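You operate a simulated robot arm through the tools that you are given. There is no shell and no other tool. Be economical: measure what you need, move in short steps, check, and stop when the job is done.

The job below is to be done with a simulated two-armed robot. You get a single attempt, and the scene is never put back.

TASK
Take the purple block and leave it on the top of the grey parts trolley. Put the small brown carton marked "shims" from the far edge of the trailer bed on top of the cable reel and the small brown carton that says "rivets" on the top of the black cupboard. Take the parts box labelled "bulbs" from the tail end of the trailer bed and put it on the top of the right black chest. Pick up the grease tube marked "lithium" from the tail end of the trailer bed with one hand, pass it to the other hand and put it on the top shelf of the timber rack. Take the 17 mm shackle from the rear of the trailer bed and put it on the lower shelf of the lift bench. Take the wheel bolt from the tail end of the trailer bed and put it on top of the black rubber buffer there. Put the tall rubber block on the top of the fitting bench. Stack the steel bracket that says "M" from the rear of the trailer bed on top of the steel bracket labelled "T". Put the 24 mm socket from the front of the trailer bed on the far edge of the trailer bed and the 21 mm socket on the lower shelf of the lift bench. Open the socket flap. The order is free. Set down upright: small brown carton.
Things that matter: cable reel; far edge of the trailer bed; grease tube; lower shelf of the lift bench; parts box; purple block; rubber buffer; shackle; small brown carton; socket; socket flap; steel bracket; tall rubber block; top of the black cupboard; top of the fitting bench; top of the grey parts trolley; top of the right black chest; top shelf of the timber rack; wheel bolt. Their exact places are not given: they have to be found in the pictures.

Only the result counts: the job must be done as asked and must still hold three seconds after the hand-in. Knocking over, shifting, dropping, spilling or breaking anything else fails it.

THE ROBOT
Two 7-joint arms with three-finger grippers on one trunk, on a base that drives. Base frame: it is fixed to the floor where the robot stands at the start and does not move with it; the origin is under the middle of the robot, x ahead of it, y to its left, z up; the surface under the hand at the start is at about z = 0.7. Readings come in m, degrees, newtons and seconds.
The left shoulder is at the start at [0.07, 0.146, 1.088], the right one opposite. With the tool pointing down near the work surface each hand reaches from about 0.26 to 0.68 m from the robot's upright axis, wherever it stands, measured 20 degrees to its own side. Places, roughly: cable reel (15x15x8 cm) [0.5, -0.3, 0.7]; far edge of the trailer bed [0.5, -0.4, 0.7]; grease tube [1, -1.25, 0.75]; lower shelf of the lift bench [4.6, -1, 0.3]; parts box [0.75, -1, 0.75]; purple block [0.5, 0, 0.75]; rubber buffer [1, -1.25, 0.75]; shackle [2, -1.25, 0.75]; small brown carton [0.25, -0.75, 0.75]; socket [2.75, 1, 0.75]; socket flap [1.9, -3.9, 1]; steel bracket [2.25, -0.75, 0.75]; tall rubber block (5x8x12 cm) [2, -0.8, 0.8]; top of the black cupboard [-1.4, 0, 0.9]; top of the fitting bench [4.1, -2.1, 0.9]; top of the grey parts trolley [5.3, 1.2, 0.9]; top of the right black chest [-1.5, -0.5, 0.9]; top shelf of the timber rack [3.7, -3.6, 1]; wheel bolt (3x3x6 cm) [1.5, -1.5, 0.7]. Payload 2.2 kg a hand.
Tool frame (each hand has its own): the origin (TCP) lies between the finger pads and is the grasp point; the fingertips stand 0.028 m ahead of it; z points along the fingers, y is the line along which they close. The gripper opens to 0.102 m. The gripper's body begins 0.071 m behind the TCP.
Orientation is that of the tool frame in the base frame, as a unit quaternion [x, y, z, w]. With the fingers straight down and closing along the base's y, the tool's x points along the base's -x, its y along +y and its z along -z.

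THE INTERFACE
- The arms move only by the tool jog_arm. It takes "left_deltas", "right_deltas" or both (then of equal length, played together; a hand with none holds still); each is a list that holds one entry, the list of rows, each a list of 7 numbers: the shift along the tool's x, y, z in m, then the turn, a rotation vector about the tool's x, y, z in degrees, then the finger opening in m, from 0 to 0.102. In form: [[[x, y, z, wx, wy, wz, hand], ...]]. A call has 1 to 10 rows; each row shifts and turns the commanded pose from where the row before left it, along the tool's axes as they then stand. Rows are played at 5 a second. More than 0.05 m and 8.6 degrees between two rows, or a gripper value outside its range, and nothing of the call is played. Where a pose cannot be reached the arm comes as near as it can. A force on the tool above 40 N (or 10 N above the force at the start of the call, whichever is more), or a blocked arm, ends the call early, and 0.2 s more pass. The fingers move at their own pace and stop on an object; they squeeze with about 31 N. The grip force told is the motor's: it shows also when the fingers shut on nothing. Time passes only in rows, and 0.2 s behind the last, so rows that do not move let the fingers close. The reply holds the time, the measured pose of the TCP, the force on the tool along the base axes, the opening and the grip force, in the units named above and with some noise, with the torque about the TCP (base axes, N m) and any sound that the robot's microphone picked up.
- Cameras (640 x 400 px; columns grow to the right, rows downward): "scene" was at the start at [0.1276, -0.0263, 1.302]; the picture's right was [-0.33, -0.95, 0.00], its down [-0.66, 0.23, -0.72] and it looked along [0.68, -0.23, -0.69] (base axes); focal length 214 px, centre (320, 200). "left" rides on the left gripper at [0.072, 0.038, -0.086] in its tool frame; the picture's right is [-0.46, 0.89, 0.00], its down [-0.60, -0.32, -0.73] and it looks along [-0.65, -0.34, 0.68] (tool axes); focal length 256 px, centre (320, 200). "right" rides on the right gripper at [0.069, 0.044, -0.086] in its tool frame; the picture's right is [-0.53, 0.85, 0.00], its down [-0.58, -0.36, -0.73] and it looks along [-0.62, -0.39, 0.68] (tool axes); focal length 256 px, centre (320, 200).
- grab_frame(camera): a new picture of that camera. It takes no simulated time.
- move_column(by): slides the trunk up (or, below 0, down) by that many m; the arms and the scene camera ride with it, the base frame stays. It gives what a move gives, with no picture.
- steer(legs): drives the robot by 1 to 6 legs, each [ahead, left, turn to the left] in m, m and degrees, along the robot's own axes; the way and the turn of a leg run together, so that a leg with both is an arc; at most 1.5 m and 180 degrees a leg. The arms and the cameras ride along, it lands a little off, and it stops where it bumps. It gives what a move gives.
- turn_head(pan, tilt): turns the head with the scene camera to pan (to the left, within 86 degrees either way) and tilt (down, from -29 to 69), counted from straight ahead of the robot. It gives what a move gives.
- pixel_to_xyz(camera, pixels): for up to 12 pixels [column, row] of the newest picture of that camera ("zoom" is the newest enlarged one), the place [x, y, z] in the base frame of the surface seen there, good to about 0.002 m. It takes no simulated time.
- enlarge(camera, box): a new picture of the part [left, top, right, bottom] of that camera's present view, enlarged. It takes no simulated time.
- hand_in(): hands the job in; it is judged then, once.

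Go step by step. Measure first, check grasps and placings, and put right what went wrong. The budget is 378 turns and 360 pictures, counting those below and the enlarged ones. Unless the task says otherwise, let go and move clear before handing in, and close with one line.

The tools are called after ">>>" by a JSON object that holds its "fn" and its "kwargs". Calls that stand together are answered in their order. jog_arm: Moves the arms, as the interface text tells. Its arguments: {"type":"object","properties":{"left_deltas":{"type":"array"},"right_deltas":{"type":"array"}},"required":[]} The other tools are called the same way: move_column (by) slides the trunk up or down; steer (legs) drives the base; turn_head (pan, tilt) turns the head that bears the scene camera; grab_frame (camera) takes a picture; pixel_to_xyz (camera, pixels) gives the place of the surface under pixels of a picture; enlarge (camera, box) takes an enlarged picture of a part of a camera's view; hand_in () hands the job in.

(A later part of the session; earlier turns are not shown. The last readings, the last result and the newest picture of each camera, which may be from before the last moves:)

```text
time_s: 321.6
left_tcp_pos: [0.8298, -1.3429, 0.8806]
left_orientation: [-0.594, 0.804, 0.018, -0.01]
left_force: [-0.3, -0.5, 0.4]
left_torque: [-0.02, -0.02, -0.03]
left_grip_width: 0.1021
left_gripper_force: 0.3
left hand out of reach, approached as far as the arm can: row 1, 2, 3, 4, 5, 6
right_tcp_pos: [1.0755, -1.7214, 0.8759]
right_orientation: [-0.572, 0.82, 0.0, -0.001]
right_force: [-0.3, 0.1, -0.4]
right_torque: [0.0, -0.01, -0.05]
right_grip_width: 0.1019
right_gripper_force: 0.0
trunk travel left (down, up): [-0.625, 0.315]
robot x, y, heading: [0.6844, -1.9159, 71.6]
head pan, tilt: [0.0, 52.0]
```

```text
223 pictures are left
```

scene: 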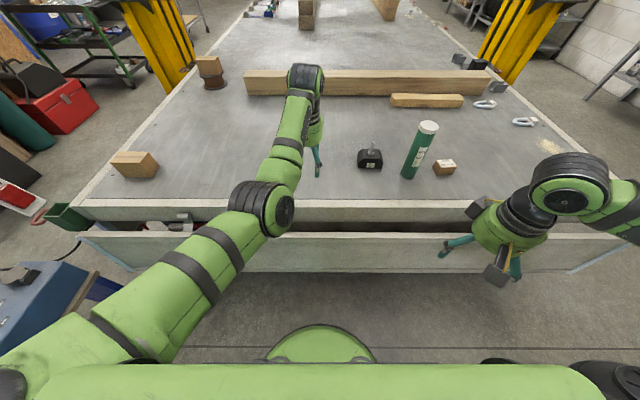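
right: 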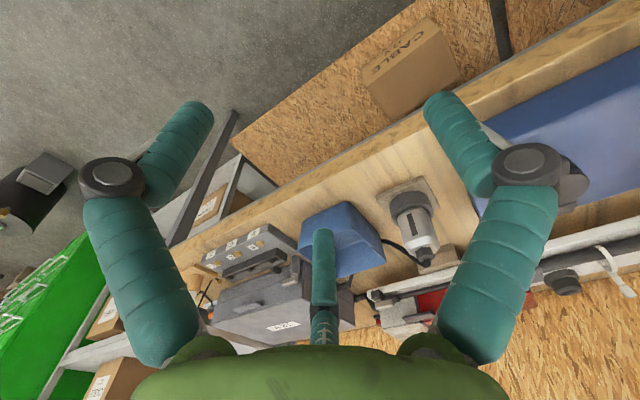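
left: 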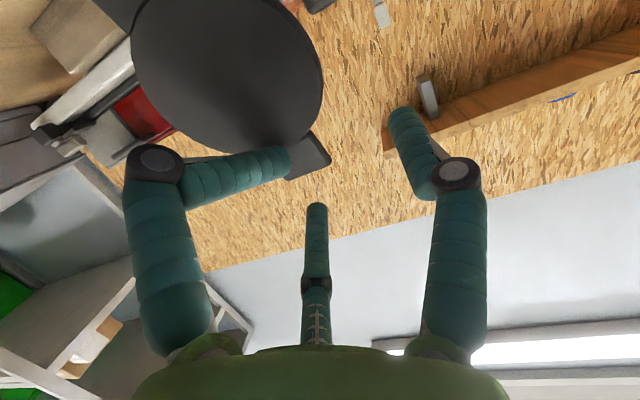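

The arm is in an awkward branch. I back away and unwind: tilt forward again, move to where the first tilt went smoothly, and then bring it down.

>>> {"fn": "steer", "kwargs": {"legs": [[-0.4, 0, 0]]}}

>>> {"fn": "jog_arm", "kwargs": {"left_deltas": [[[0, 0, 0, 0, -8.5, 0, 0.102], [0, 0, 0, 0, -8.5, 0, 0.102], [0, 0, 0, 0, -8.5, 0, 0.102], [0, 0, 0, 0, -8.5, 0, 0.102], [0, 0, 0, 0, -8.5, 0, 0.102], [0, 0, 0, 0, -8.5, 0, 0.102], [0, 0, 0, 0, -8.5, 0, 0.102], [0, 0, 0, 0, 0, 0, 0.102]]]}}

```text
time_s: 324.1
left_tcp_pos: [0.7057, -1.716, 0.8801]
left_orientation: [-0.594, 0.804, 0.019, -0.012]
left_force: [0.4, 0.6, -0.1]
left_torque: [-0.02, -0.03, -0.01]
left_grip_width: 0.1022
left_gripper_force: 0.0
right_tcp_pos: [0.9533, -2.0961, 0.8761]
right_orientation: [-0.573, 0.82, 0.0, 0.001]
right_force: [-0.4, -0.4, 0.5]
right_torque: [-0.01, -0.01, -0.02]
right_grip_width: 0.102
right_gripper_force: 0.0
trunk travel left (down, up): [-0.625, 0.315]
robot x, y, heading: [0.5604, -2.2911, 71.9]
head pan, tilt: [0.0, 52.0]
```

```text
time_s: 325.9
left_tcp_pos: [0.7037, -1.7098, 0.8868]
left_orientation: [-0.505, 0.698, 0.321, 0.393]
left_force: [-0.8, 0.8, -0.5]
left_torque: [0.01, -0.03, -0.01]
left_grip_width: 0.1017
left_gripper_force: 0.1
right_tcp_pos: [0.953, -2.0952, 0.8774]
right_orientation: [-0.573, 0.82, 0.0, 0.001]
right_force: [0.7, 0.3, 0.1]
right_torque: [-0.01, 0.01, 0.02]
right_grip_width: 0.102
right_gripper_force: 0.1
trunk travel left (down, up): [-0.625, 0.315]
robot x, y, heading: [0.5577, -2.2926, 71.7]
head pan, tilt: [0.0, 52.0]
```

>>> {"fn": "jog_arm", "kwargs": {"left_deltas": [[[-0.0024, 0.03, -0.0249, 0, 0, 0, 0.102], [-0.0024, 0.03, -0.0249, 0, 0, 0, 0.102], [-0.0024, 0.03, -0.0249, 0, 0, 0, 0.102], [-0.0024, 0.03, -0.0249, 0, 0, 0, 0.102], [-0.0024, 0.03, -0.0249, 0, 0, 0, 0.102], [-0.0024, 0.03, -0.0249, 0, 0, 0, 0.102], [-0.0024, 0.03, -0.0249, 0, 0, 0, 0.102], [0, 0, 0, 0, 0, 0, 0.102]]]}}

>>> {"fn": "grab_frame", "kwargs": {"camera": "scene"}}

```text
time_s: 327.6
left_tcp_pos: [0.5663, -1.7909, 0.9639]
left_orientation: [-0.508, 0.701, 0.314, 0.389]
left_force: [0.2, 0.5, 0.0]
left_torque: [-0.03, 0.0, 0.01]
left_grip_width: 0.102
left_gripper_force: 0.0
left hand out of reach, approached as far as the arm can: row 4, 5, 6, 7
right_tcp_pos: [0.9529, -2.0948, 0.8765]
right_orientation: [-0.573, 0.82, 0.0, 0.0]
right_force: [0.7, 0.5, 0.1]
right_torque: [-0.02, 0.02, -0.03]
right_grip_width: 0.102
right_gripper_force: 0.0
trunk travel left (down, up): [-0.625, 0.315]
robot x, y, heading: [0.5598, -2.2919, 72.0]
head pan, tilt: [0.0, 52.0]
```

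```text
222 pictures are left
```

scene: 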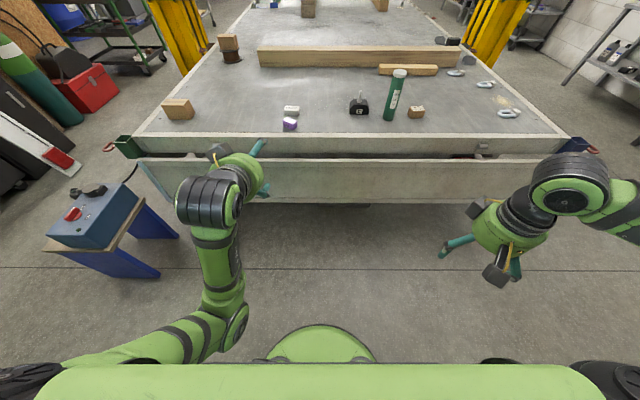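

I try tilting down here and watch whether it stays in reach.

>>> {"fn": "jog_arm", "kwargs": {"left_deltas": [[[-0.02, 0, -0.01, 0, 8.5, 0, 0.102], [-0.02, 0, -0.01, 0, 8.5, 0, 0.102], [-0.015, 0, -0.02, 0, 8.5, 0, 0.102], [-0.01, 0, -0.02, 0, 8.5, 0, 0.102], [-0.005, 0, -0.02, 0, 8.5, 0, 0.102], [0, 0, -0.02, 0, 8.5, 0, 0.102], [0, 0, -0.02, 0, 7, 0, 0.102], [0, 0, 0, 0, 0, 0, 0.102]]]}}

>>> {"fn": "grab_frame", "kwargs": {"camera": "scene"}}

```text
time_s: 329.4
left_tcp_pos: [0.6906, -1.6863, 0.9629]
left_orientation: [-0.594, 0.804, 0.028, -0.001]
left_force: [-0.6, 0.5, -0.5]
left_torque: [-0.03, -0.01, 0.0]
left_grip_width: 0.1021
left_gripper_force: 0.1
left hand out of reach, approached as far as the arm can: row 1, 2, 3, 4, 5, 6
right_tcp_pos: [0.953, -2.0946, 0.8759]
right_orientation: [-0.573, 0.82, 0.0, 0.0]
right_force: [-0.6, -0.7, 0.2]
right_torque: [0.0, 0.0, 0.02]
right_grip_width: 0.1018
right_gripper_force: 0.1
trunk travel left (down, up): [-0.625, 0.315]
robot x, y, heading: [0.5569, -2.288, 71.7]
head pan, tilt: [0.0, 52.0]
```

```text
221 pictures are left
```

scene: 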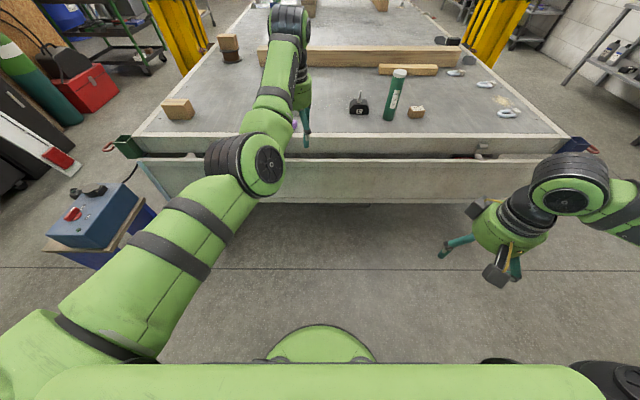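

>>> {"fn": "jog_arm", "kwargs": {"left_deltas": [[[0.03, 0.02, 0, 0, 0, 0, 0.102], [0.03, 0.02, 0, 0, 0, 0, 0.102], [0.03, 0.02, 0, 0, 0, 0, 0.102], [0.03, 0.02, 0, 0, 0, 0, 0.102], [0.03, 0.02, 0, 0, 0, 0, 0.102], [0, 0, 0, 0, 0, 0, 0.102]]]}}

>>> {"fn": "grab_frame", "kwargs": {"camera": "scene"}}

```text
time_s: 330.9
left_tcp_pos: [0.6811, -1.68, 0.9562]
left_orientation: [-0.594, 0.804, 0.027, -0.002]
left_force: [-0.2, -0.4, 0.2]
left_torque: [0.02, -0.04, -0.05]
left_grip_width: 0.1024
left_gripper_force: 0.0
left hand out of reach, approached as far as the arm can: row 1, 2, 3, 4, 5
right_tcp_pos: [0.9513, -2.0951, 0.8765]
right_orientation: [-0.573, 0.82, 0.0, 0.0]
right_force: [0.4, -0.6, -0.2]
right_torque: [-0.03, 0.01, 0.0]
right_grip_width: 0.1023
right_gripper_force: 0.1
trunk travel left (down, up): [-0.625, 0.315]
robot x, y, heading: [0.5593, -2.2881, 71.9]
head pan, tilt: [0.0, 52.0]
```

```text
220 pictures are left
```

scene: 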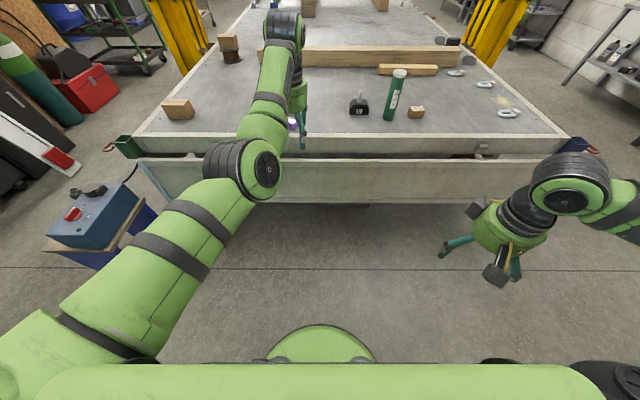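

The elbow sits on the wrong side. I undo it by replaying the first sequence in reverse: go horizontal, point forward-right, then tilt down.

>>> {"fn": "jog_arm", "kwargs": {"left_deltas": [[[0, 0, 0, 0, -8.5, 0, 0.102], [0, 0, 0, 0, -8.5, 0, 0.102], [0, 0, 0, 0, -8.5, 0, 0.102], [0, 0, 0, 0, -8.5, 0, 0.102], [0, 0, 0, 0, -8.5, 0, 0.102], [0, 0, 0, 0, -8.5, 0, 0.102], [0, 0, 0, 0, -8.5, 0, 0.102], [0, 0, 0, 0, -8.5, 0, 0.102], [0, 0, 0, 0, -8.5, 0, 0.102], [0, 0, 0, 0, -8.5, 0, 0.102]]]}}

>>> {"fn": "jog_arm", "kwargs": {"left_deltas": [[[0, 0.02, -0.03, 0, 0, 0, 0.102], [0, 0.02, -0.03, 0, 0, 0, 0.102], [0, 0.02, -0.03, 0, 0, 0, 0.102], [0, 0.02, -0.03, 0, 0, 0, 0.102], [0, 0.02, -0.03, 0, 0, 0, 0.102], [0, 0.02, 0, 8.5, 0, 0, 0.102], [0, 0.02, 0, 8.5, 0, 0, 0.102], [0, 0.02, 0, 8.5, 0, 0, 0.102], [0, 0, 0, 8.5, 0, 0, 0.102], [0, 0, 0, 8.5, 0, 0, 0.102]]]}}

>>> {"fn": "grab_frame", "kwargs": {"camera": "scene"}}

```text
time_s: 333.1
left_tcp_pos: [0.6853, -1.6753, 0.9557]
left_orientation: [-0.419, 0.593, 0.421, 0.544]
left_force: [-0.7, -0.4, -0.5]
left_torque: [0.04, -0.02, -0.02]
left_grip_width: 0.1017
left_gripper_force: 0.0
left hand out of reach, approached as far as the arm can: row 1
right_tcp_pos: [0.9519, -2.0948, 0.8763]
right_orientation: [-0.573, 0.82, 0.0, 0.0]
right_force: [-0.3, 0.4, -0.5]
right_torque: [0.04, -0.04, 0.02]
right_grip_width: 0.1022
right_gripper_force: 0.1
trunk travel left (down, up): [-0.625, 0.315]
robot x, y, heading: [0.557, -2.2926, 72.1]
head pan, tilt: [0.0, 52.0]
```

```text
time_s: 335.2
left_tcp_pos: [0.499, -1.7497, 0.9598]
left_orientation: [-0.195, 0.705, 0.178, 0.658]
left_force: [0.2, 0.6, 0.1]
left_torque: [0.02, -0.01, -0.05]
left_grip_width: 0.1019
left_gripper_force: 0.1
left hand out of reach, approached as far as the arm can: row 5, 6
right_tcp_pos: [0.9523, -2.0952, 0.877]
right_orientation: [-0.573, 0.82, 0.001, -0.001]
right_force: [-0.7, 1.2, -0.1]
right_torque: [0.01, -0.04, -0.02]
right_grip_width: 0.1021
right_gripper_force: 0.1
trunk travel left (down, up): [-0.625, 0.315]
robot x, y, heading: [0.5614, -2.2904, 71.8]
head pan, tilt: [0.0, 52.0]
```

```text
219 pictures are left
```

scene: 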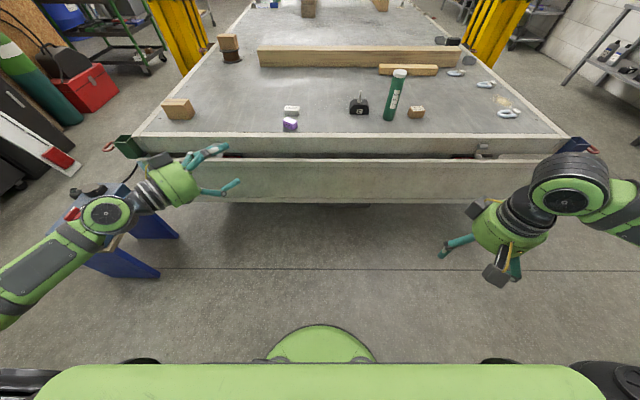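

Elbow is outside again. Now tilt down in place.

>>> {"fn": "jog_arm", "kwargs": {"left_deltas": [[[0, 0, 0, 0, 8.5, 0, 0.102], [0, 0, 0, 0, 8.5, 0, 0.102], [0, 0, 0, 0, 8.5, 0, 0.102], [0, 0, 0, 0, 8.5, 0, 0.102], [0, 0, 0, 0, 8.5, 0, 0.102], [0, 0, 0, 0, 8.5, 0, 0.102], [0, 0, 0, 0, 8.5, 0, 0.102], [0, 0, 0, 0, 8.5, 0, 0.102], [0, 0, 0, 0, 8.5, 0, 0.102], [0, 0, 0, 0, 8.5, 0, 0.102]]]}}

>>> {"fn": "grab_frame", "kwargs": {"camera": "scene"}}

```text
time_s: 337.4
left_tcp_pos: [0.5017, -1.7494, 0.962]
left_orientation: [-0.264, 0.965, 0.0, 0.007]
left_force: [0.8, 0.4, -0.2]
left_torque: [0.04, 0.04, -0.01]
left_grip_width: 0.1018
left_gripper_force: 0.0
right_tcp_pos: [0.9539, -2.0953, 0.8764]
right_orientation: [-0.573, 0.819, 0.001, -0.001]
right_force: [0.5, 0.8, -0.2]
right_torque: [-0.04, 0.0, 0.02]
right_grip_width: 0.1021
right_gripper_force: 0.1
trunk travel left (down, up): [-0.625, 0.315]
robot x, y, heading: [0.5602, -2.2904, 71.8]
head pan, tilt: [0.0, 52.0]
```

```text
218 pictures are left
```

scene: 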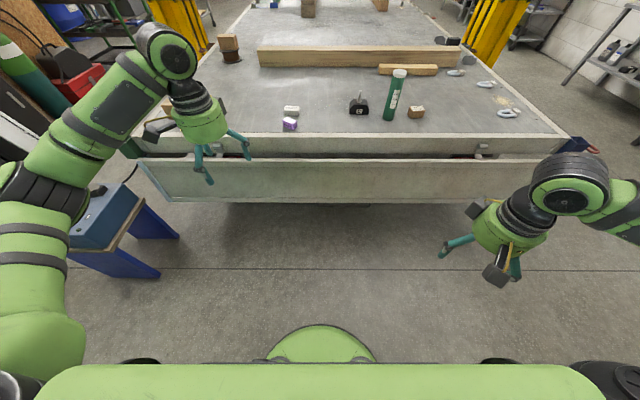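

Left arm is restored. I turn its tool to the old yaw, drive ahead 0.52 m, and re-locate the purple block.

>>> {"fn": "jog_arm", "kwargs": {"left_deltas": [[[0, 0, 0, 0, 0, -7.5, 0.102], [0, 0, 0, 0, 0, -7.5, 0.102], [0, 0, 0, 0, 0, -7.5, 0.102], [0, 0, 0, 0, 0, -7.5, 0.102], [0, 0, 0, 0, 0, -7.4, 0.102]]]}}

>>> {"fn": "steer", "kwargs": {"legs": [[0.52, 0, 0]]}}

>>> {"fn": "enlarge", "kwargs": {"camera": "scene", "box": [240, 160, 360, 260]}}

```text
time_s: 338.6
left_tcp_pos: [0.5027, -1.7486, 0.9598]
left_orientation: [-0.56, 0.829, -0.002, 0.008]
left_force: [0.1, 0.1, 0.0]
left_torque: [-0.02, -0.02, -0.01]
left_grip_width: 0.1021
left_gripper_force: 0.2
right_tcp_pos: [0.9524, -2.095, 0.8766]
right_orientation: [-0.573, 0.819, 0.0, 0.0]
right_force: [0.4, 0.7, 0.0]
right_torque: [-0.01, 0.05, 0.02]
right_grip_width: 0.1019
right_gripper_force: 0.1
trunk travel left (down, up): [-0.625, 0.315]
robot x, y, heading: [0.5588, -2.2921, 71.9]
head pan, tilt: [0.0, 52.0]
```

```text
time_s: 341.6
left_tcp_pos: [0.6677, -1.2654, 0.9602]
left_orientation: [-0.555, 0.832, -0.003, 0.009]
left_force: [-0.4, -0.7, -1.1]
left_torque: [-0.01, 0.0, 0.03]
left_grip_width: 0.1019
left_gripper_force: 0.1
right_tcp_pos: [1.1145, -1.6152, 0.877]
right_orientation: [-0.568, 0.823, 0.001, 0.0]
right_force: [-0.2, -1.1, -0.1]
right_torque: [0.0, 0.0, 0.01]
right_grip_width: 0.102
right_gripper_force: 0.1
trunk travel left (down, up): [-0.625, 0.315]
robot x, y, heading: [0.7199, -1.8082, 71.5]
head pan, tilt: [0.0, 52.0]
```

```text
4.00 times, centred on (300, 210) of scene
```

zoom: 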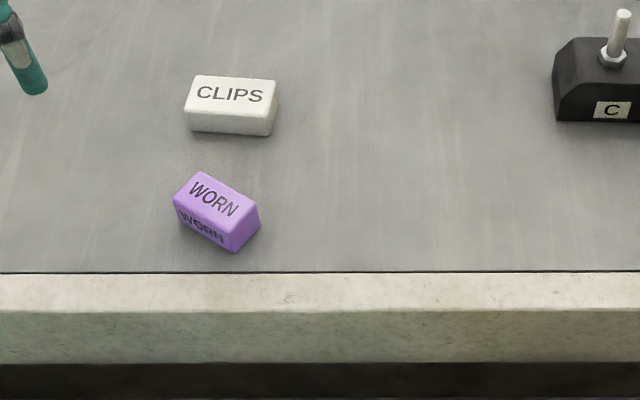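

Purple is where I left it. I go over it and down with opening 0.085.

>>> {"fn": "jog_arm", "kwargs": {"left_deltas": [[[-0.01, -0.035, 0, 0, 0, 0, 0.085], [-0.01, -0.035, 0, 0, 0, 0, 0.085], [0, 0, 0.0445, 0, 0, 0, 0.085], [0, 0, 0.0445, 0, 0, 0, 0.085], [0, 0, 0.0445, 0, 0, 0, 0.085], [0, 0, 0.0445, 0, 0, 0, 0.085], [0, 0, 0, 0, 0, 0, 0.085]]]}}

>>> {"fn": "grab_frame", "kwargs": {"camera": "left"}}

```text
time_s: 343.2
left_tcp_pos: [0.7425, -1.2719, 0.7821]
left_orientation: [-0.556, 0.831, -0.002, 0.009]
left_force: [-0.4, -0.5, 0.5]
left_torque: [-0.02, 0.01, -0.02]
left_grip_width: 0.085
left_gripper_force: 0.0
right_tcp_pos: [1.1153, -1.6152, 0.8759]
right_orientation: [-0.569, 0.823, -0.001, -0.001]
right_force: [0.6, 0.7, -0.2]
right_torque: [0.02, 0.01, -0.06]
right_grip_width: 0.1022
right_gripper_force: 0.0
trunk travel left (down, up): [-0.625, 0.315]
robot x, y, heading: [0.7218, -1.8123, 71.1]
head pan, tilt: [0.0, 52.0]
```

```text
216 pictures are left
```

left: 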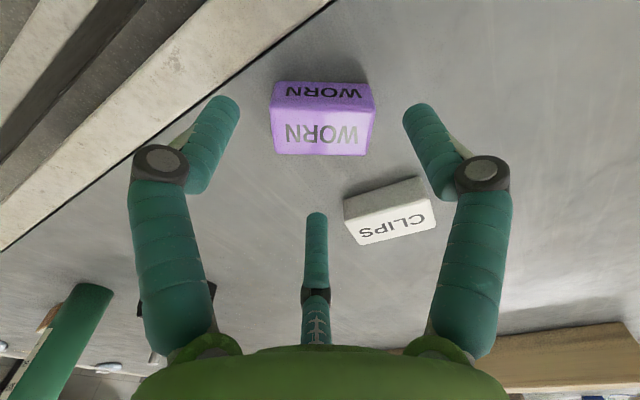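

Good alignment. Down 4.5 cm, close, lift and retract.

>>> {"fn": "jog_arm", "kwargs": {"left_deltas": [[[-0.0005, 0.002, 0.0445, 0, 0, 0, 0.085], [0, 0, 0, 0, 0, 0, 0.01], [0, 0, 0, 0, 0, 0, 0.01], [0, 0, 0, 0, 0, 0, 0.01], [0, 0, -0.045, 0, 0, 0, 0.01], [0, 0, -0.045, 0, 0, 0, 0.01], [0, 0, -0.045, 0, 0, 0, 0.01], [0, 0, -0.045, 0, 0, 0, 0.01], [0, 0, -0.045, 0, 0, 0, 0.01], [0.04, 0, -0.02, 0, 0, 0, 0.01]]]}}

>>> {"fn": "grab_frame", "kwargs": {"camera": "left"}}

```text
time_s: 345.4
left_tcp_pos: [0.7203, -1.3118, 0.9876]
left_orientation: [-0.556, 0.831, -0.002, 0.009]
left_force: [-0.5, -0.8, -1.3]
left_torque: [0.02, -0.01, -0.02]
left_grip_width: 0.0428
left_gripper_force: 24.8
right_tcp_pos: [1.1136, -1.6169, 0.8773]
right_orientation: [-0.569, 0.823, 0.0, 0.0]
right_force: [0.0, -0.8, 0.8]
right_torque: [-0.02, -0.01, 0.03]
right_grip_width: 0.1023
right_gripper_force: 0.0
trunk travel left (down, up): [-0.625, 0.315]
robot x, y, heading: [0.7177, -1.8074, 71.0]
head pan, tilt: [0.0, 52.0]
```

```text
215 pictures are left
```

left: 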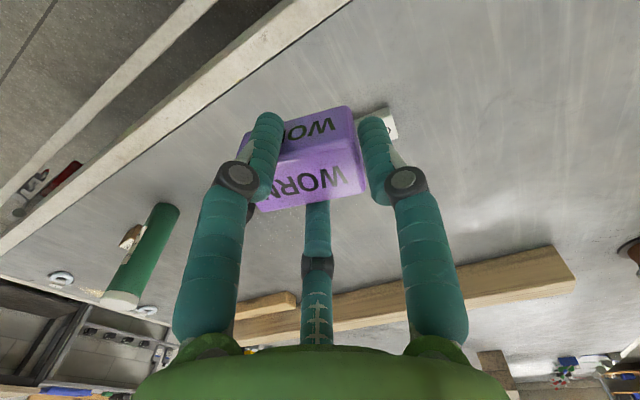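

The block got turned while closing. I let the grip settle and check whether it's firm.

>>> {"fn": "jog_arm", "kwargs": {"left_deltas": [[[0, 0, 0, 0, 0, 0, 0.01], [0, 0, 0, 0, 0, 0, 0.01], [0, 0, 0, 0, 0, 0, 0.01], [0, 0, 0, 0, 0, 0, 0.01]]]}}

>>> {"fn": "grab_frame", "kwargs": {"camera": "left"}}

```text
time_s: 346.4
left_tcp_pos: [0.7213, -1.3086, 0.9865]
left_orientation: [-0.555, 0.832, -0.003, 0.008]
left_force: [-0.6, -0.5, 0.4]
left_torque: [0.02, 0.01, -0.02]
left_grip_width: 0.0428
left_gripper_force: 24.8
right_tcp_pos: [1.1154, -1.6163, 0.8763]
right_orientation: [-0.568, 0.823, 0.0, -0.001]
right_force: [-0.6, 0.9, 0.2]
right_torque: [-0.02, 0.01, 0.0]
right_grip_width: 0.1023
right_gripper_force: 0.1
trunk travel left (down, up): [-0.625, 0.315]
robot x, y, heading: [0.7208, -1.8098, 71.5]
head pan, tilt: [0.0, 52.0]
```

```text
214 pictures are left
```

left: 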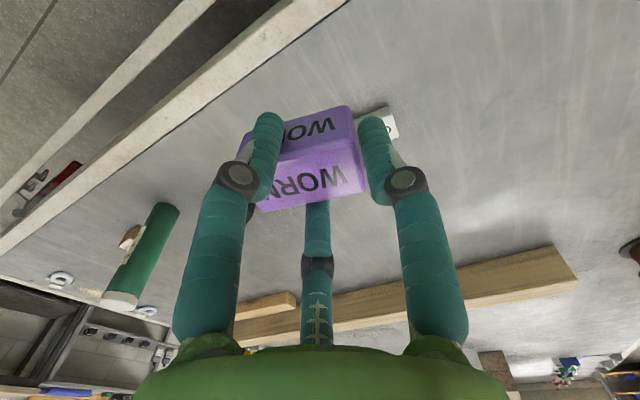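

The grip is only partly on the faces, so I set it down again at the same spot and regrasp properly.

>>> {"fn": "jog_arm", "kwargs": {"left_deltas": [[[-0.04, 0, 0.02, 0, 0, 0, 0.01], [0, 0, 0.045, 0, 0, 0, 0.01], [0, 0, 0.045, 0, 0, 0, 0.01], [0, 0, 0.045, 0, 0, 0, 0.01], [0, 0, 0.045, 0, 0, 0, 0.01], [0, 0, 0.044, 0, 0, 0, 0.01], [0, 0, 0, 0, 0, 0, 0.085], [0, 0, 0, 0, 0, 0, 0.085], [0, 0, -0.045, 0, 0, 0, 0.085], [0, 0, -0.02, 0, 0, 0, 0.102]]]}}

>>> {"fn": "grab_frame", "kwargs": {"camera": "left"}}

>>> {"fn": "pixel_to_xyz", "kwargs": {"camera": "left", "pixels": [[320, 130], [300, 100]]}}

```text
time_s: 348.6
left_tcp_pos: [0.7418, -1.2711, 0.8062]
left_orientation: [-0.555, 0.832, -0.003, 0.008]
left_force: [-0.4, -1.1, 0.5]
left_torque: [0.03, -0.02, -0.02]
left_grip_width: 0.102
left_gripper_force: 0.1
right_tcp_pos: [1.1149, -1.6158, 0.8768]
right_orientation: [-0.569, 0.822, 0.0, 0.0]
right_force: [0.3, 0.2, 0.1]
right_torque: [0.01, 0.02, 0.01]
right_grip_width: 0.1021
right_gripper_force: 0.0
trunk travel left (down, up): [-0.625, 0.315]
robot x, y, heading: [0.7232, -1.8077, 71.5]
head pan, tilt: [0.0, 52.0]
```

```text
213 pictures are left
```

left: 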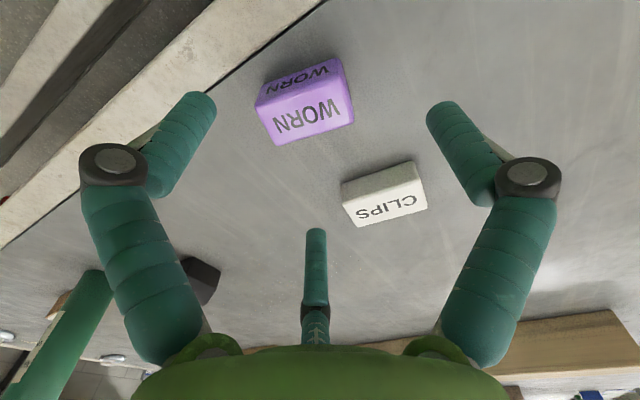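

```text
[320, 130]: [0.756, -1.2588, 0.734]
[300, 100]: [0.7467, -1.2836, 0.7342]
```

>>> {"fn": "pixel_to_xyz", "kwargs": {"camera": "left", "pixels": [[262, 108], [342, 88], [351, 118], [278, 141], [307, 114]]}}

```text
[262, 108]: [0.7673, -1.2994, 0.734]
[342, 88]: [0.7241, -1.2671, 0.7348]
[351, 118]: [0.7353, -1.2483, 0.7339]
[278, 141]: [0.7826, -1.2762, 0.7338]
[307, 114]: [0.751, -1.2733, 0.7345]
```

Block centre now (0.752,-1.273), short axis at 56.5°. I turn the tool 19° to match, go down and close.

>>> {"fn": "jog_arm", "kwargs": {"left_deltas": [[[0.0054, -0.009, 0, 0, 0, -6.4, 0.102], [0, 0, 0, 0, 0, -6.4, 0.102], [0, 0, 0, 0, 0, -6.3, 0.102], [0, 0, 0.035, 0, 0, 0, 0.095], [0, 0, 0.0335, 0, 0, 0, 0.09], [0, 0, 0, 0, 0, 0, 0.01], [0, 0, 0, 0, 0, 0, 0.01], [0, 0, 0, 0, 0, 0, 0.01], [0, 0, 0, 0, 0, 0, 0.01]]]}}

>>> {"fn": "grab_frame", "kwargs": {"camera": "left"}}

```text
time_s: 350.6
left_tcp_pos: [0.7474, -1.2818, 0.7364]
left_orientation: [-0.685, 0.728, -0.005, 0.008]
left_force: [0.1, 0.0, 1.7]
left_torque: [-0.02, -0.09, 0.04]
left_grip_width: 0.0429
left_gripper_force: 24.7
right_tcp_pos: [1.1154, -1.616, 0.8754]
right_orientation: [-0.569, 0.823, 0.0, 0.0]
right_force: [-0.5, -0.2, 0.0]
right_torque: [-0.01, 0.0, 0.0]
right_grip_width: 0.102
right_gripper_force: 0.1
trunk travel left (down, up): [-0.625, 0.315]
robot x, y, heading: [0.7209, -1.8087, 71.5]
head pan, tilt: [0.0, 52.0]
```

```text
212 pictures are left
```

left: 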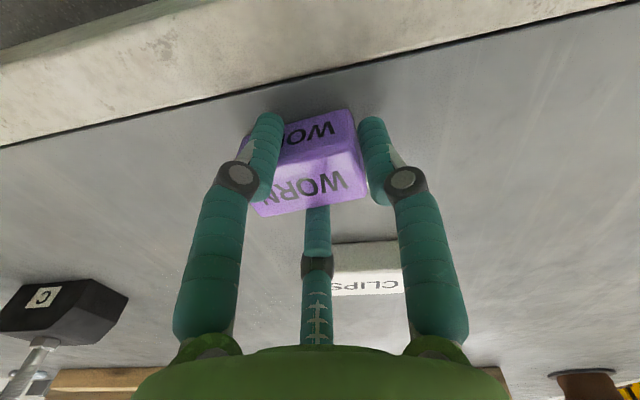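

The grip settles in the same way, so it is a stable seat. I lift it, raise both hands, back out and drive round to the far side of the trailer.

>>> {"fn": "jog_arm", "kwargs": {"left_deltas": [[[0, 0, -0.045, 0, 0, 0, 0.01], [0, 0, -0.045, 0, 0, 0, 0.01], [0, 0, -0.045, 0, 0, 0, 0.01], [0, 0, -0.045, 0, 0, 0, 0.01], [0, 0, -0.045, 0, 0, 0, 0.01], [0, 0, -0.03, 0, 0, 6.4, 0.01], [0.02, 0, 0, 0, 0, 6.4, 0.01], [0.02, 0, 0, 0, 0, 6.3, 0.01]]], "right_deltas": [[[0, 0, -0.045, 0, 0, 0, 0.102], [0, 0, -0.045, 0, 0, 0, 0.102], [0, 0, -0.045, 0, 0, 0, 0.102], [0, 0, 0, 0, 0, 0, 0.102], [0, 0, 0, 0, 0, 0, 0.102], [0, 0, 0, 0, 0, 0, 0.102], [0, 0, 0, 0, 0, 0, 0.102], [0, 0, 0, 0, 0, 0, 0.102]]]}}

>>> {"fn": "grab_frame", "kwargs": {"camera": "left"}}

>>> {"fn": "steer", "kwargs": {"legs": [[-0.5, 0, 0], [0, 0, -91], [1.5, 0, 0], [0.4, 0, 0]]}}

>>> {"fn": "turn_head", "kwargs": {"pan": 60, "tilt": 30}}

>>> {"fn": "grab_frame", "kwargs": {"camera": "scene"}}

```text
time_s: 352.4
left_tcp_pos: [0.7338, -1.322, 0.9917]
left_orientation: [-0.554, 0.832, -0.003, 0.008]
left_force: [-0.6, -0.2, 0.1]
left_torque: [0.0, -0.03, 0.01]
left_grip_width: 0.0431
left_gripper_force: 24.5
right_tcp_pos: [1.1165, -1.6179, 1.0092]
right_orientation: [-0.568, 0.823, 0.0, 0.0]
right_force: [0.1, 0.0, 0.5]
right_torque: [-0.01, 0.01, -0.04]
right_grip_width: 0.102
right_gripper_force: 0.1
trunk travel left (down, up): [-0.625, 0.315]
robot x, y, heading: [0.7229, -1.8074, 71.1]
head pan, tilt: [0.0, 52.0]
```

```text
211 pictures are left
```

left: 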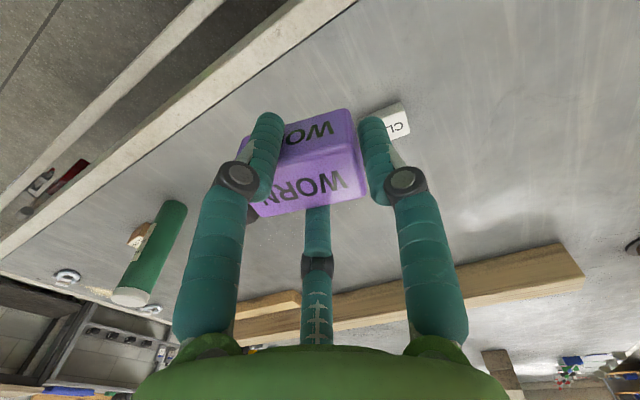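

```text
time_s: 368.4
left_tcp_pos: [2.8191, -2.9966, 0.9914]
left_orientation: [0.218, 0.976, -0.008, 0.004]
left_force: [0.5, 0.5, -1.0]
left_torque: [0.0, -0.02, 0.01]
left_grip_width: 0.0423
left_gripper_force: 23.5
right_tcp_pos: [2.5059, -3.3632, 1.0092]
right_orientation: [0.202, 0.979, 0.001, 0.0]
right_force: [0.1, -0.6, -0.7]
right_torque: [0.01, 0.0, -0.04]
right_grip_width: 0.102
right_gripper_force: 0.0
trunk travel left (down, up): [-0.625, 0.315]
robot x, y, heading: [2.3337, -2.959, -21.3]
head pan, tilt: [0.0, 52.0]
```

```text
time_s: 369.7
left_tcp_pos: [2.8183, -2.9958, 0.9914]
left_orientation: [0.218, 0.976, -0.008, 0.003]
left_force: [0.4, -0.3, -0.8]
left_torque: [0.05, 0.04, 0.03]
left_grip_width: 0.0422
left_gripper_force: 24.2
right_tcp_pos: [2.506, -3.3634, 1.0087]
right_orientation: [0.201, 0.98, 0.0, 0.0]
right_force: [0.2, -0.4, -0.5]
right_torque: [0.02, -0.02, 0.01]
right_grip_width: 0.1019
right_gripper_force: 0.1
trunk travel left (down, up): [-0.625, 0.315]
robot x, y, heading: [2.3304, -2.9622, -21.5]
head pan, tilt: [60.0, 30.0]
```

```text
210 pictures are left
```

scene: 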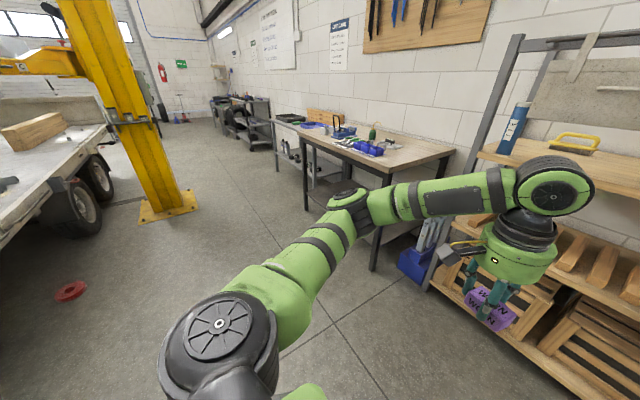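

I check the purple block's grip and measure the lift post, benches and trailer edge on this side.

>>> {"fn": "grab_frame", "kwargs": {"camera": "left"}}

>>> {"fn": "pixel_to_xyz", "kwargs": {"camera": "scene", "pixels": [[165, 215], [195, 205], [140, 205], [70, 290], [310, 210], [375, 270], [300, 140], [330, 155], [100, 140], [40, 205], [268, 140], [240, 120]]}}

```text
209 pictures are left
```

left: 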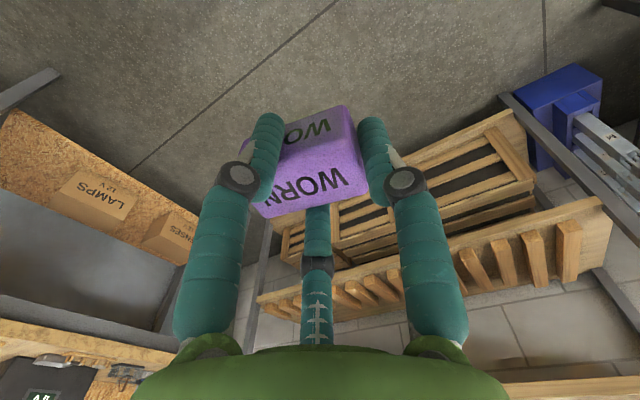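

```text
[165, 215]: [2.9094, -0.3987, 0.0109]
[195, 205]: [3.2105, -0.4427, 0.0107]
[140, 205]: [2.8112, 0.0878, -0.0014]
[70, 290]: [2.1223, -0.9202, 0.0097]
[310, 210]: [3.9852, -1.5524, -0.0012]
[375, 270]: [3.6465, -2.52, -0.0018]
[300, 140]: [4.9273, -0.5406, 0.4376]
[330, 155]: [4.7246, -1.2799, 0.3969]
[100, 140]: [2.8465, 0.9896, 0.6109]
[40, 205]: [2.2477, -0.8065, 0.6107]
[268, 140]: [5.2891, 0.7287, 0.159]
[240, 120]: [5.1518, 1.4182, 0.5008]
```

The block has turned a little but is held. I deliver it first: along the corridor between the lift post (n≤3.17) and the benches (n≥4.24), at n≈3.7.

>>> {"fn": "steer", "kwargs": {"legs": [[0.5, 0, 0], [0, 0, 91.5], [1.5, 0, 0], [1.5, 0, 0]]}}

>>> {"fn": "turn_head", "kwargs": {"pan": -30, "tilt": 25}}

>>> {"fn": "grab_frame", "kwargs": {"camera": "scene"}}

>>> {"fn": "grab_frame", "kwargs": {"camera": "left"}}

```text
time_s: 390.5
left_tcp_pos: [3.8729, 0.1332, 0.9915]
left_orientation: [-0.539, 0.842, -0.003, 0.008]
left_force: [-0.1, 0.3, -1.4]
left_torque: [0.0, 0.02, 0.02]
left_grip_width: 0.0421
left_gripper_force: 23.9
right_tcp_pos: [4.2426, -0.175, 1.0093]
right_orientation: [-0.553, 0.833, 0.0, -0.001]
right_force: [0.7, 0.3, 0.3]
right_torque: [0.03, -0.02, 0.02]
right_grip_width: 0.1018
right_gripper_force: 0.2
trunk travel left (down, up): [-0.625, 0.315]
robot x, y, heading: [3.8385, -0.3549, 69.2]
head pan, tilt: [60.0, 30.0]
```

```text
time_s: 392.2
left_tcp_pos: [3.8733, 0.1328, 0.9921]
left_orientation: [-0.54, 0.842, -0.002, 0.008]
left_force: [-0.7, -0.4, 0.3]
left_torque: [-0.02, -0.01, -0.04]
left_grip_width: 0.042
left_gripper_force: 24.2
right_tcp_pos: [4.2436, -0.1748, 1.01]
right_orientation: [-0.554, 0.833, 0.0, -0.001]
right_force: [-0.1, 0.2, 0.5]
right_torque: [-0.04, 0.04, 0.02]
right_grip_width: 0.1022
right_gripper_force: 0.0
trunk travel left (down, up): [-0.625, 0.315]
robot x, y, heading: [3.8369, -0.3556, 69.4]
head pan, tilt: [-30.0, 25.0]
```

```text
208 pictures are left
```

scene: 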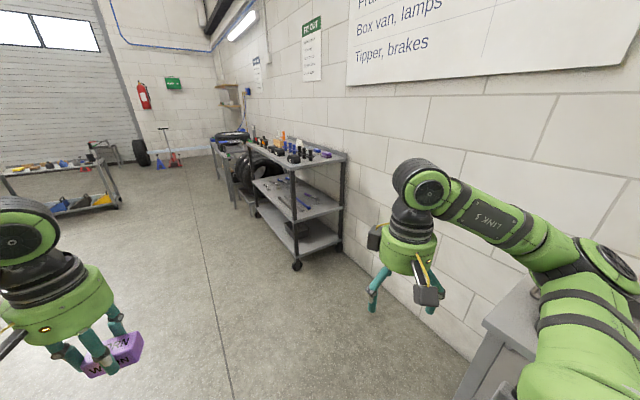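

```text
207 pictures are left
```

left: 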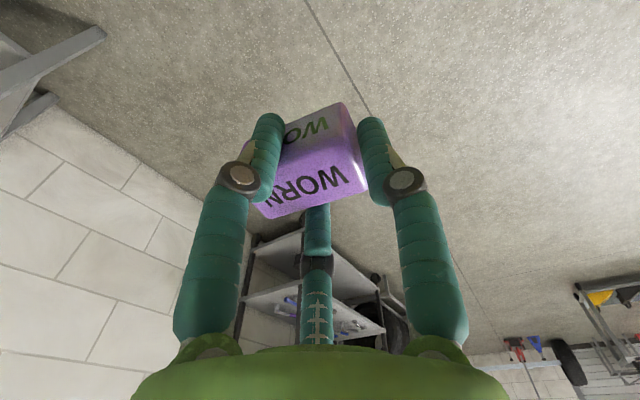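

The grey trolley is ahead at (295,165), top with many small parts. I measure it.

>>> {"fn": "enlarge", "kwargs": {"camera": "scene", "box": [200, 120, 360, 220]}}

>>> {"fn": "pixel_to_xyz", "kwargs": {"camera": "scene", "pixels": [[343, 160], [297, 168], [250, 145], [297, 265], [335, 245], [275, 155], [310, 163], [325, 155], [255, 212], [500, 330]]}}

```text
4.00 times, centred on (280, 170) of scene
```

zoom: 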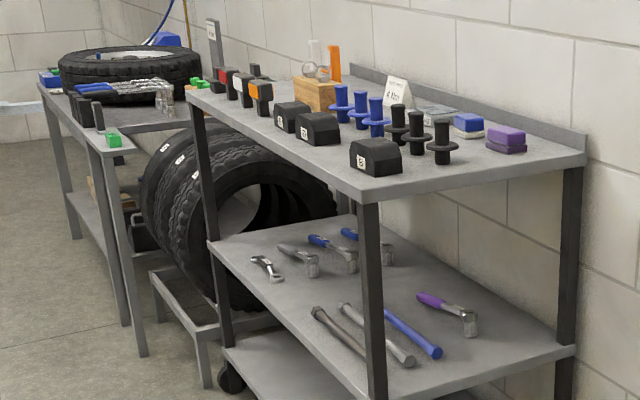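

```text
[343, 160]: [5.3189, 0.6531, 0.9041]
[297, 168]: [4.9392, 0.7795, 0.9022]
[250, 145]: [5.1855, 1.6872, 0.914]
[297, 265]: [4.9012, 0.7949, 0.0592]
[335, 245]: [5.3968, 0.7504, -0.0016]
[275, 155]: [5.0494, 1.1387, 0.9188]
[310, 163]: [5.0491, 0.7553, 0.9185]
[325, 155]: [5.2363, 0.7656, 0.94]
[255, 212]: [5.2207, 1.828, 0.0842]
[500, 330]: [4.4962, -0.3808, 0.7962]
```

>>> {"fn": "pixel_to_xyz", "kwargs": {"camera": "zoom", "pixels": [[440, 178], [480, 165], [410, 185], [375, 165], [380, 178], [505, 150], [440, 162], [540, 155], [355, 190], [575, 155], [320, 165], [340, 145]]}}

```text
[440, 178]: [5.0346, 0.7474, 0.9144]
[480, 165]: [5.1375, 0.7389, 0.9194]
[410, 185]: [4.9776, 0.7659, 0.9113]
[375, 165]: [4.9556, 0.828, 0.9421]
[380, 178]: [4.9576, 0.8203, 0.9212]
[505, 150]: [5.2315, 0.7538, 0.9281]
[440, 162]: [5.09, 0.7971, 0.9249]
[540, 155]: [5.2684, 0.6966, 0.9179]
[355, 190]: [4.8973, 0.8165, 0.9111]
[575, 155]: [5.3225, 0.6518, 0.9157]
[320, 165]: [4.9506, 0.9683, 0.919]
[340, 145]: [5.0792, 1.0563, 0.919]
```

The top's surface is z≈0.919 and crowded near this end. I go alongside it, face it, and look from above for a free spot.

>>> {"fn": "steer", "kwargs": {"legs": [[1.5, 0.15, 0], [0.3, 0, 0], [0, 0, -89.4]]}}

>>> {"fn": "turn_head", "kwargs": {"pan": 0, "tilt": 35}}

>>> {"fn": "grab_frame", "kwargs": {"camera": "scene"}}

```text
refused: leg 1 is longer than a leg can be; nothing moved
```

```text
time_s: 393.1
left_tcp_pos: [3.8721, 0.1343, 0.9922]
left_orientation: [-0.539, 0.842, -0.003, 0.008]
left_force: [-0.6, -0.4, -1.8]
left_torque: [-0.02, -0.03, 0.01]
left_grip_width: 0.042
left_gripper_force: 24.2
right_tcp_pos: [4.2435, -0.1759, 1.0092]
right_orientation: [-0.554, 0.833, 0.001, 0.0]
right_force: [-0.2, -0.4, 0.3]
right_torque: [0.02, -0.01, -0.04]
right_grip_width: 0.1017
right_gripper_force: 0.1
trunk travel left (down, up): [-0.625, 0.315]
robot x, y, heading: [3.8427, -0.3536, 69.4]
head pan, tilt: [0.0, 35.0]
```

```text
205 pictures are left
```

scene: 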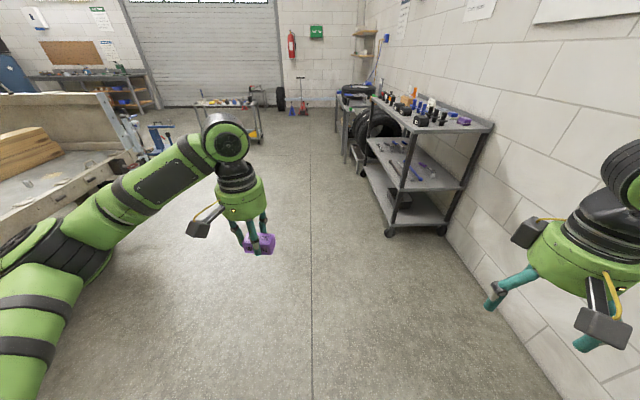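

>>> {"fn": "steer", "kwargs": {"legs": [[1.4, 0.15, 0], [0.4, 0, 0], [0, 0, -89.4]]}}

>>> {"fn": "turn_head", "kwargs": {"pan": 0, "tilt": 35}}

>>> {"fn": "grab_frame", "kwargs": {"camera": "scene"}}

```text
time_s: 405.9
left_tcp_pos: [4.8019, 1.352, 0.9909]
left_orientation: [0.199, 0.98, -0.008, 0.004]
left_force: [0.3, 1.1, -0.2]
left_torque: [0.0, 0.0, 0.0]
left_grip_width: 0.042
left_gripper_force: 31.3
right_tcp_pos: [4.5039, 0.9706, 1.009]
right_orientation: [0.183, 0.983, -0.001, 0.001]
right_force: [0.4, -0.3, -0.4]
right_torque: [-0.01, -0.01, -0.01]
right_grip_width: 0.1021
right_gripper_force: 0.0
trunk travel left (down, up): [-0.625, 0.315]
robot x, y, heading: [4.3116, 1.3694, -18.8]
head pan, tilt: [0.0, 35.0]
```

```text
time_s: 406.5
left_tcp_pos: [4.8013, 1.3499, 0.9922]
left_orientation: [0.199, 0.98, -0.009, 0.004]
left_force: [0.2, -0.1, 0.3]
left_torque: [-0.04, -0.03, 0.01]
left_grip_width: 0.0415
left_gripper_force: 31.2
right_tcp_pos: [4.5037, 0.9713, 1.009]
right_orientation: [0.183, 0.983, 0.0, 0.001]
right_force: [0.1, -0.3, -0.7]
right_torque: [-0.04, 0.01, -0.01]
right_grip_width: 0.1018
right_gripper_force: 0.0
trunk travel left (down, up): [-0.625, 0.315]
robot x, y, heading: [4.3145, 1.3687, -19.0]
head pan, tilt: [0.0, 35.0]
```

```text
204 pictures are left
```

scene: 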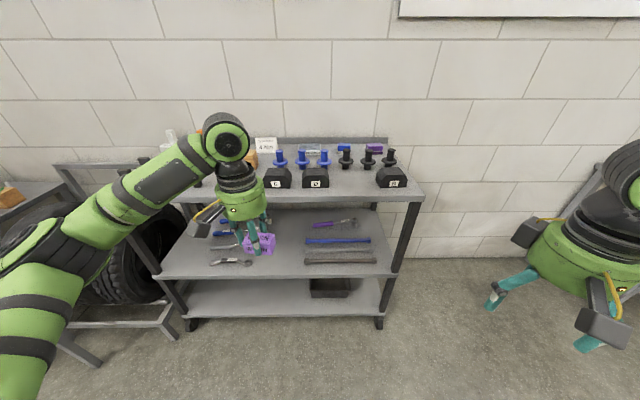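

There is a gap on the top between blocks D (316,177) and B (391,177). I measure it.

>>> {"fn": "enlarge", "kwargs": {"camera": "scene", "box": [250, 130, 430, 210]}}

>>> {"fn": "pixel_to_xyz", "kwargs": {"camera": "zoom", "pixels": [[365, 180], [285, 185], [450, 185], [365, 140], [340, 115], [420, 115], [365, 215], [330, 180], [400, 180], [365, 240], [560, 200], [500, 170]]}}

>>> {"fn": "grab_frame", "kwargs": {"camera": "left"}}

```text
3.56 times, centred on (340, 170) of scene
```

zoom: 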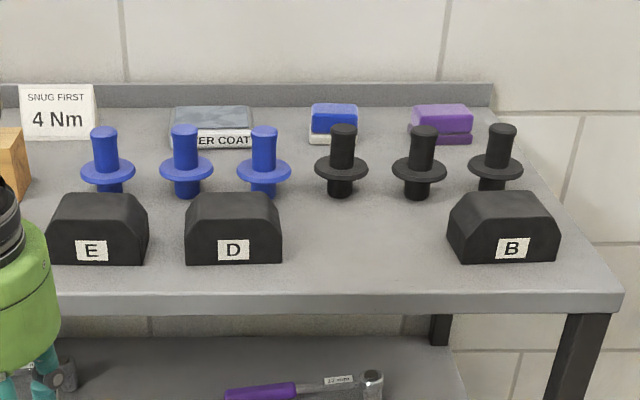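

```text
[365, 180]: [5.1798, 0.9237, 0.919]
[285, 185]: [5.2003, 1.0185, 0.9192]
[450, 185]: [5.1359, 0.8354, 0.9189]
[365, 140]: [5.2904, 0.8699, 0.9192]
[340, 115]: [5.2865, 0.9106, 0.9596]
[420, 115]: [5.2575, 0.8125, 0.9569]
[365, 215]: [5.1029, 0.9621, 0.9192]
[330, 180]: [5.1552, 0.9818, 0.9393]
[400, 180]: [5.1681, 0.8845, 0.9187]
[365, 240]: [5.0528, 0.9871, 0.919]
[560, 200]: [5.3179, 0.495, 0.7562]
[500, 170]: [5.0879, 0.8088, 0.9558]
```

```text
202 pictures are left
```

left: 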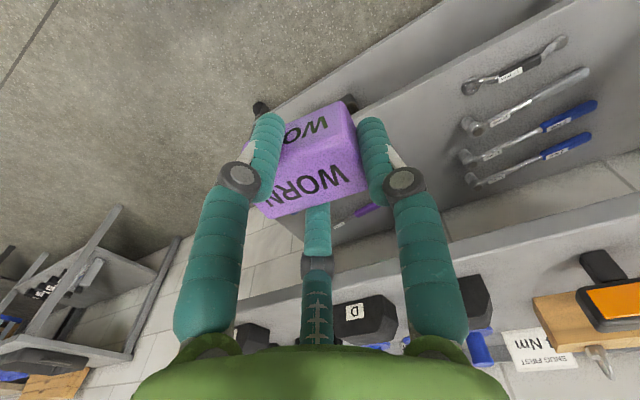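

Free spot about (5.065,0.977), z 0.919. I move right 0.25 and ahead 0.30.

>>> {"fn": "steer", "kwargs": {"legs": [[0, -0.25, 0], [0.28, 0, 0]]}}

>>> {"fn": "turn_head", "kwargs": {"pan": 10, "tilt": 48}}

>>> {"fn": "grab_frame", "kwargs": {"camera": "scene"}}

```text
time_s: 409.9
left_tcp_pos: [4.9819, 1.0223, 0.9927]
left_orientation: [0.199, 0.98, -0.008, 0.004]
left_force: [0.3, 0.2, -0.5]
left_torque: [0.01, 0.02, 0.01]
left_grip_width: 0.042
left_gripper_force: 31.0
right_tcp_pos: [4.6858, 0.6408, 1.0096]
right_orientation: [0.182, 0.983, -0.001, 0.001]
right_force: [0.0, -0.3, 0.3]
right_torque: [0.0, 0.0, 0.01]
right_grip_width: 0.1023
right_gripper_force: 0.0
trunk travel left (down, up): [-0.625, 0.315]
robot x, y, heading: [4.4955, 1.0402, -18.9]
head pan, tilt: [0.0, 35.0]
```

```text
time_s: 410.7
left_tcp_pos: [4.9835, 1.0218, 0.9918]
left_orientation: [0.199, 0.98, -0.008, 0.004]
left_force: [-0.6, -0.2, -0.6]
left_torque: [0.03, 0.0, 0.0]
left_grip_width: 0.0417
left_gripper_force: 30.6
right_tcp_pos: [4.6863, 0.6428, 1.009]
right_orientation: [0.182, 0.983, 0.001, 0.001]
right_force: [-0.2, -1.1, 0.1]
right_torque: [-0.03, -0.01, 0.0]
right_grip_width: 0.102
right_gripper_force: 0.1
trunk travel left (down, up): [-0.625, 0.315]
robot x, y, heading: [4.4951, 1.0375, -19.0]
head pan, tilt: [10.0, 48.0]
```

```text
201 pictures are left
```

scene: 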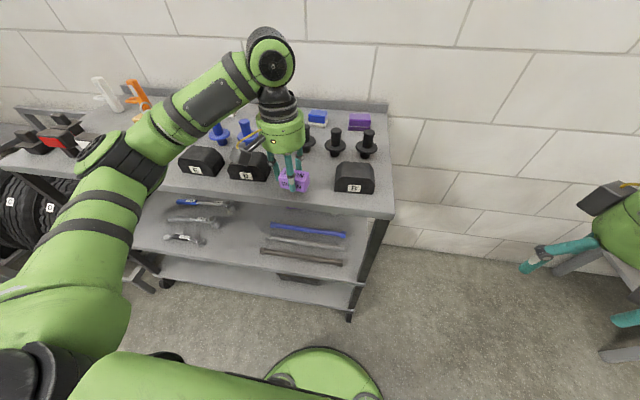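

>>> {"fn": "jog_arm", "kwargs": {"left_deltas": [[[-0.0438, -0.005, 0, 0, 0, 0, 0.01], [-0.0438, -0.005, 0, 0, 0, 0, 0.01], [0, 0, 0.02, 0, 0, 0, 0.01], [0, 0, 0.008, 0, 0, 0, 0.01], [0, 0, 0, 0, 0, 0, 0.01]]]}}

>>> {"fn": "enlarge", "kwargs": {"camera": "scene", "box": [220, 100, 400, 220]}}

```text
time_s: 411.9
left_tcp_pos: [5.0598, 0.9775, 0.9656]
left_orientation: [0.199, 0.98, -0.009, 0.004]
left_force: [-0.3, -0.9, -0.8]
left_torque: [-0.01, 0.01, -0.03]
left_grip_width: 0.0421
left_gripper_force: 23.9
right_tcp_pos: [4.6852, 0.6411, 1.0096]
right_orientation: [0.182, 0.983, -0.001, 0.0]
right_force: [0.2, 0.7, -0.7]
right_torque: [0.0, 0.0, -0.02]
right_grip_width: 0.102
right_gripper_force: 0.1
trunk travel left (down, up): [-0.625, 0.315]
robot x, y, heading: [4.4967, 1.0366, -19.0]
head pan, tilt: [10.0, 48.0]
```

```text
3.33 times, centred on (310, 160) of scene
```

zoom: 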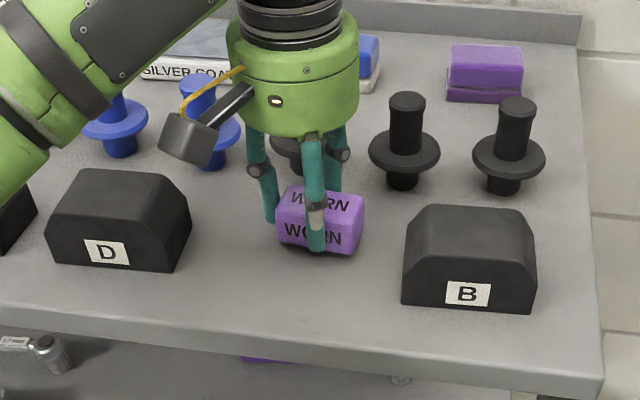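

Clear around. Lower 1 cm, open, rise.

>>> {"fn": "jog_arm", "kwargs": {"left_deltas": [[[0, 0, 0.006, 0, 0, 0, 0.01], [0, 0, 0.0035, 0, 0, 0, 0.01], [0, 0, 0, 0, 0, 0, 0.01]]]}}

```text
time_s: 412.7
left_tcp_pos: [5.0594, 0.9767, 0.9571]
left_orientation: [0.199, 0.98, -0.009, 0.006]
left_force: [1.7, 0.1, 7.0]
left_torque: [-0.23, 0.22, 0.03]
left_grip_width: 0.0423
left_gripper_force: 23.7
right_tcp_pos: [4.6853, 0.6413, 1.0105]
right_orientation: [0.182, 0.983, 0.001, 0.001]
right_force: [-0.5, 0.0, 0.0]
right_torque: [0.0, 0.0, -0.02]
right_grip_width: 0.1023
right_gripper_force: 0.1
trunk travel left (down, up): [-0.625, 0.315]
robot x, y, heading: [4.4962, 1.0385, -18.9]
head pan, tilt: [10.0, 48.0]
```

>>> {"fn": "jog_arm", "kwargs": {"left_deltas": [[[0, 0, 0, 0, 0, 0, 0.075], [0, 0, 0, 0, 0, 0, 0.08], [0, 0, -0.03, 0, 0, 0, 0.08], [0, 0, -0.04, 0, 0, 0, 0.08], [0, 0, -0.04, 0, 0, 0, 0.08], [0.04, 0, 0, 0, 0, 0, 0.102], [0.04, 0, 0, 0, 0, 0, 0.102]]]}}

>>> {"fn": "enlarge", "kwargs": {"camera": "scene", "box": [220, 100, 400, 220]}}

```text
time_s: 414.3
left_tcp_pos: [4.9844, 1.0117, 1.0658]
left_orientation: [0.199, 0.98, -0.008, 0.005]
left_force: [-0.6, 0.6, 0.6]
left_torque: [-0.01, -0.03, 0.03]
left_grip_width: 0.1021
left_gripper_force: 0.1
right_tcp_pos: [4.6843, 0.6419, 1.0093]
right_orientation: [0.182, 0.983, 0.0, 0.001]
right_force: [0.5, 0.5, -0.3]
right_torque: [0.01, -0.03, 0.01]
right_grip_width: 0.1017
right_gripper_force: 0.0
trunk travel left (down, up): [-0.625, 0.315]
robot x, y, heading: [4.4973, 1.0373, -19.1]
head pan, tilt: [10.0, 48.0]
```

```text
3.33 times, centred on (310, 160) of scene
```

zoom: 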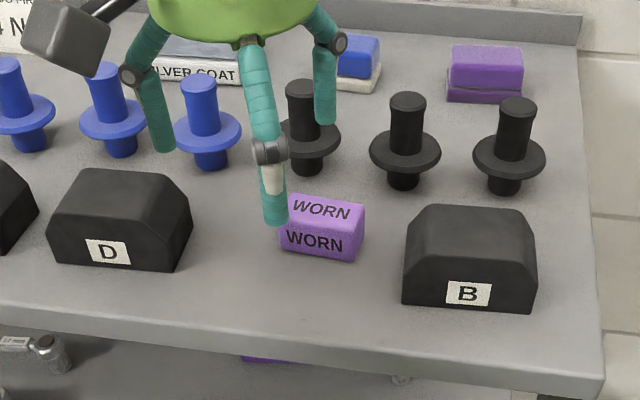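

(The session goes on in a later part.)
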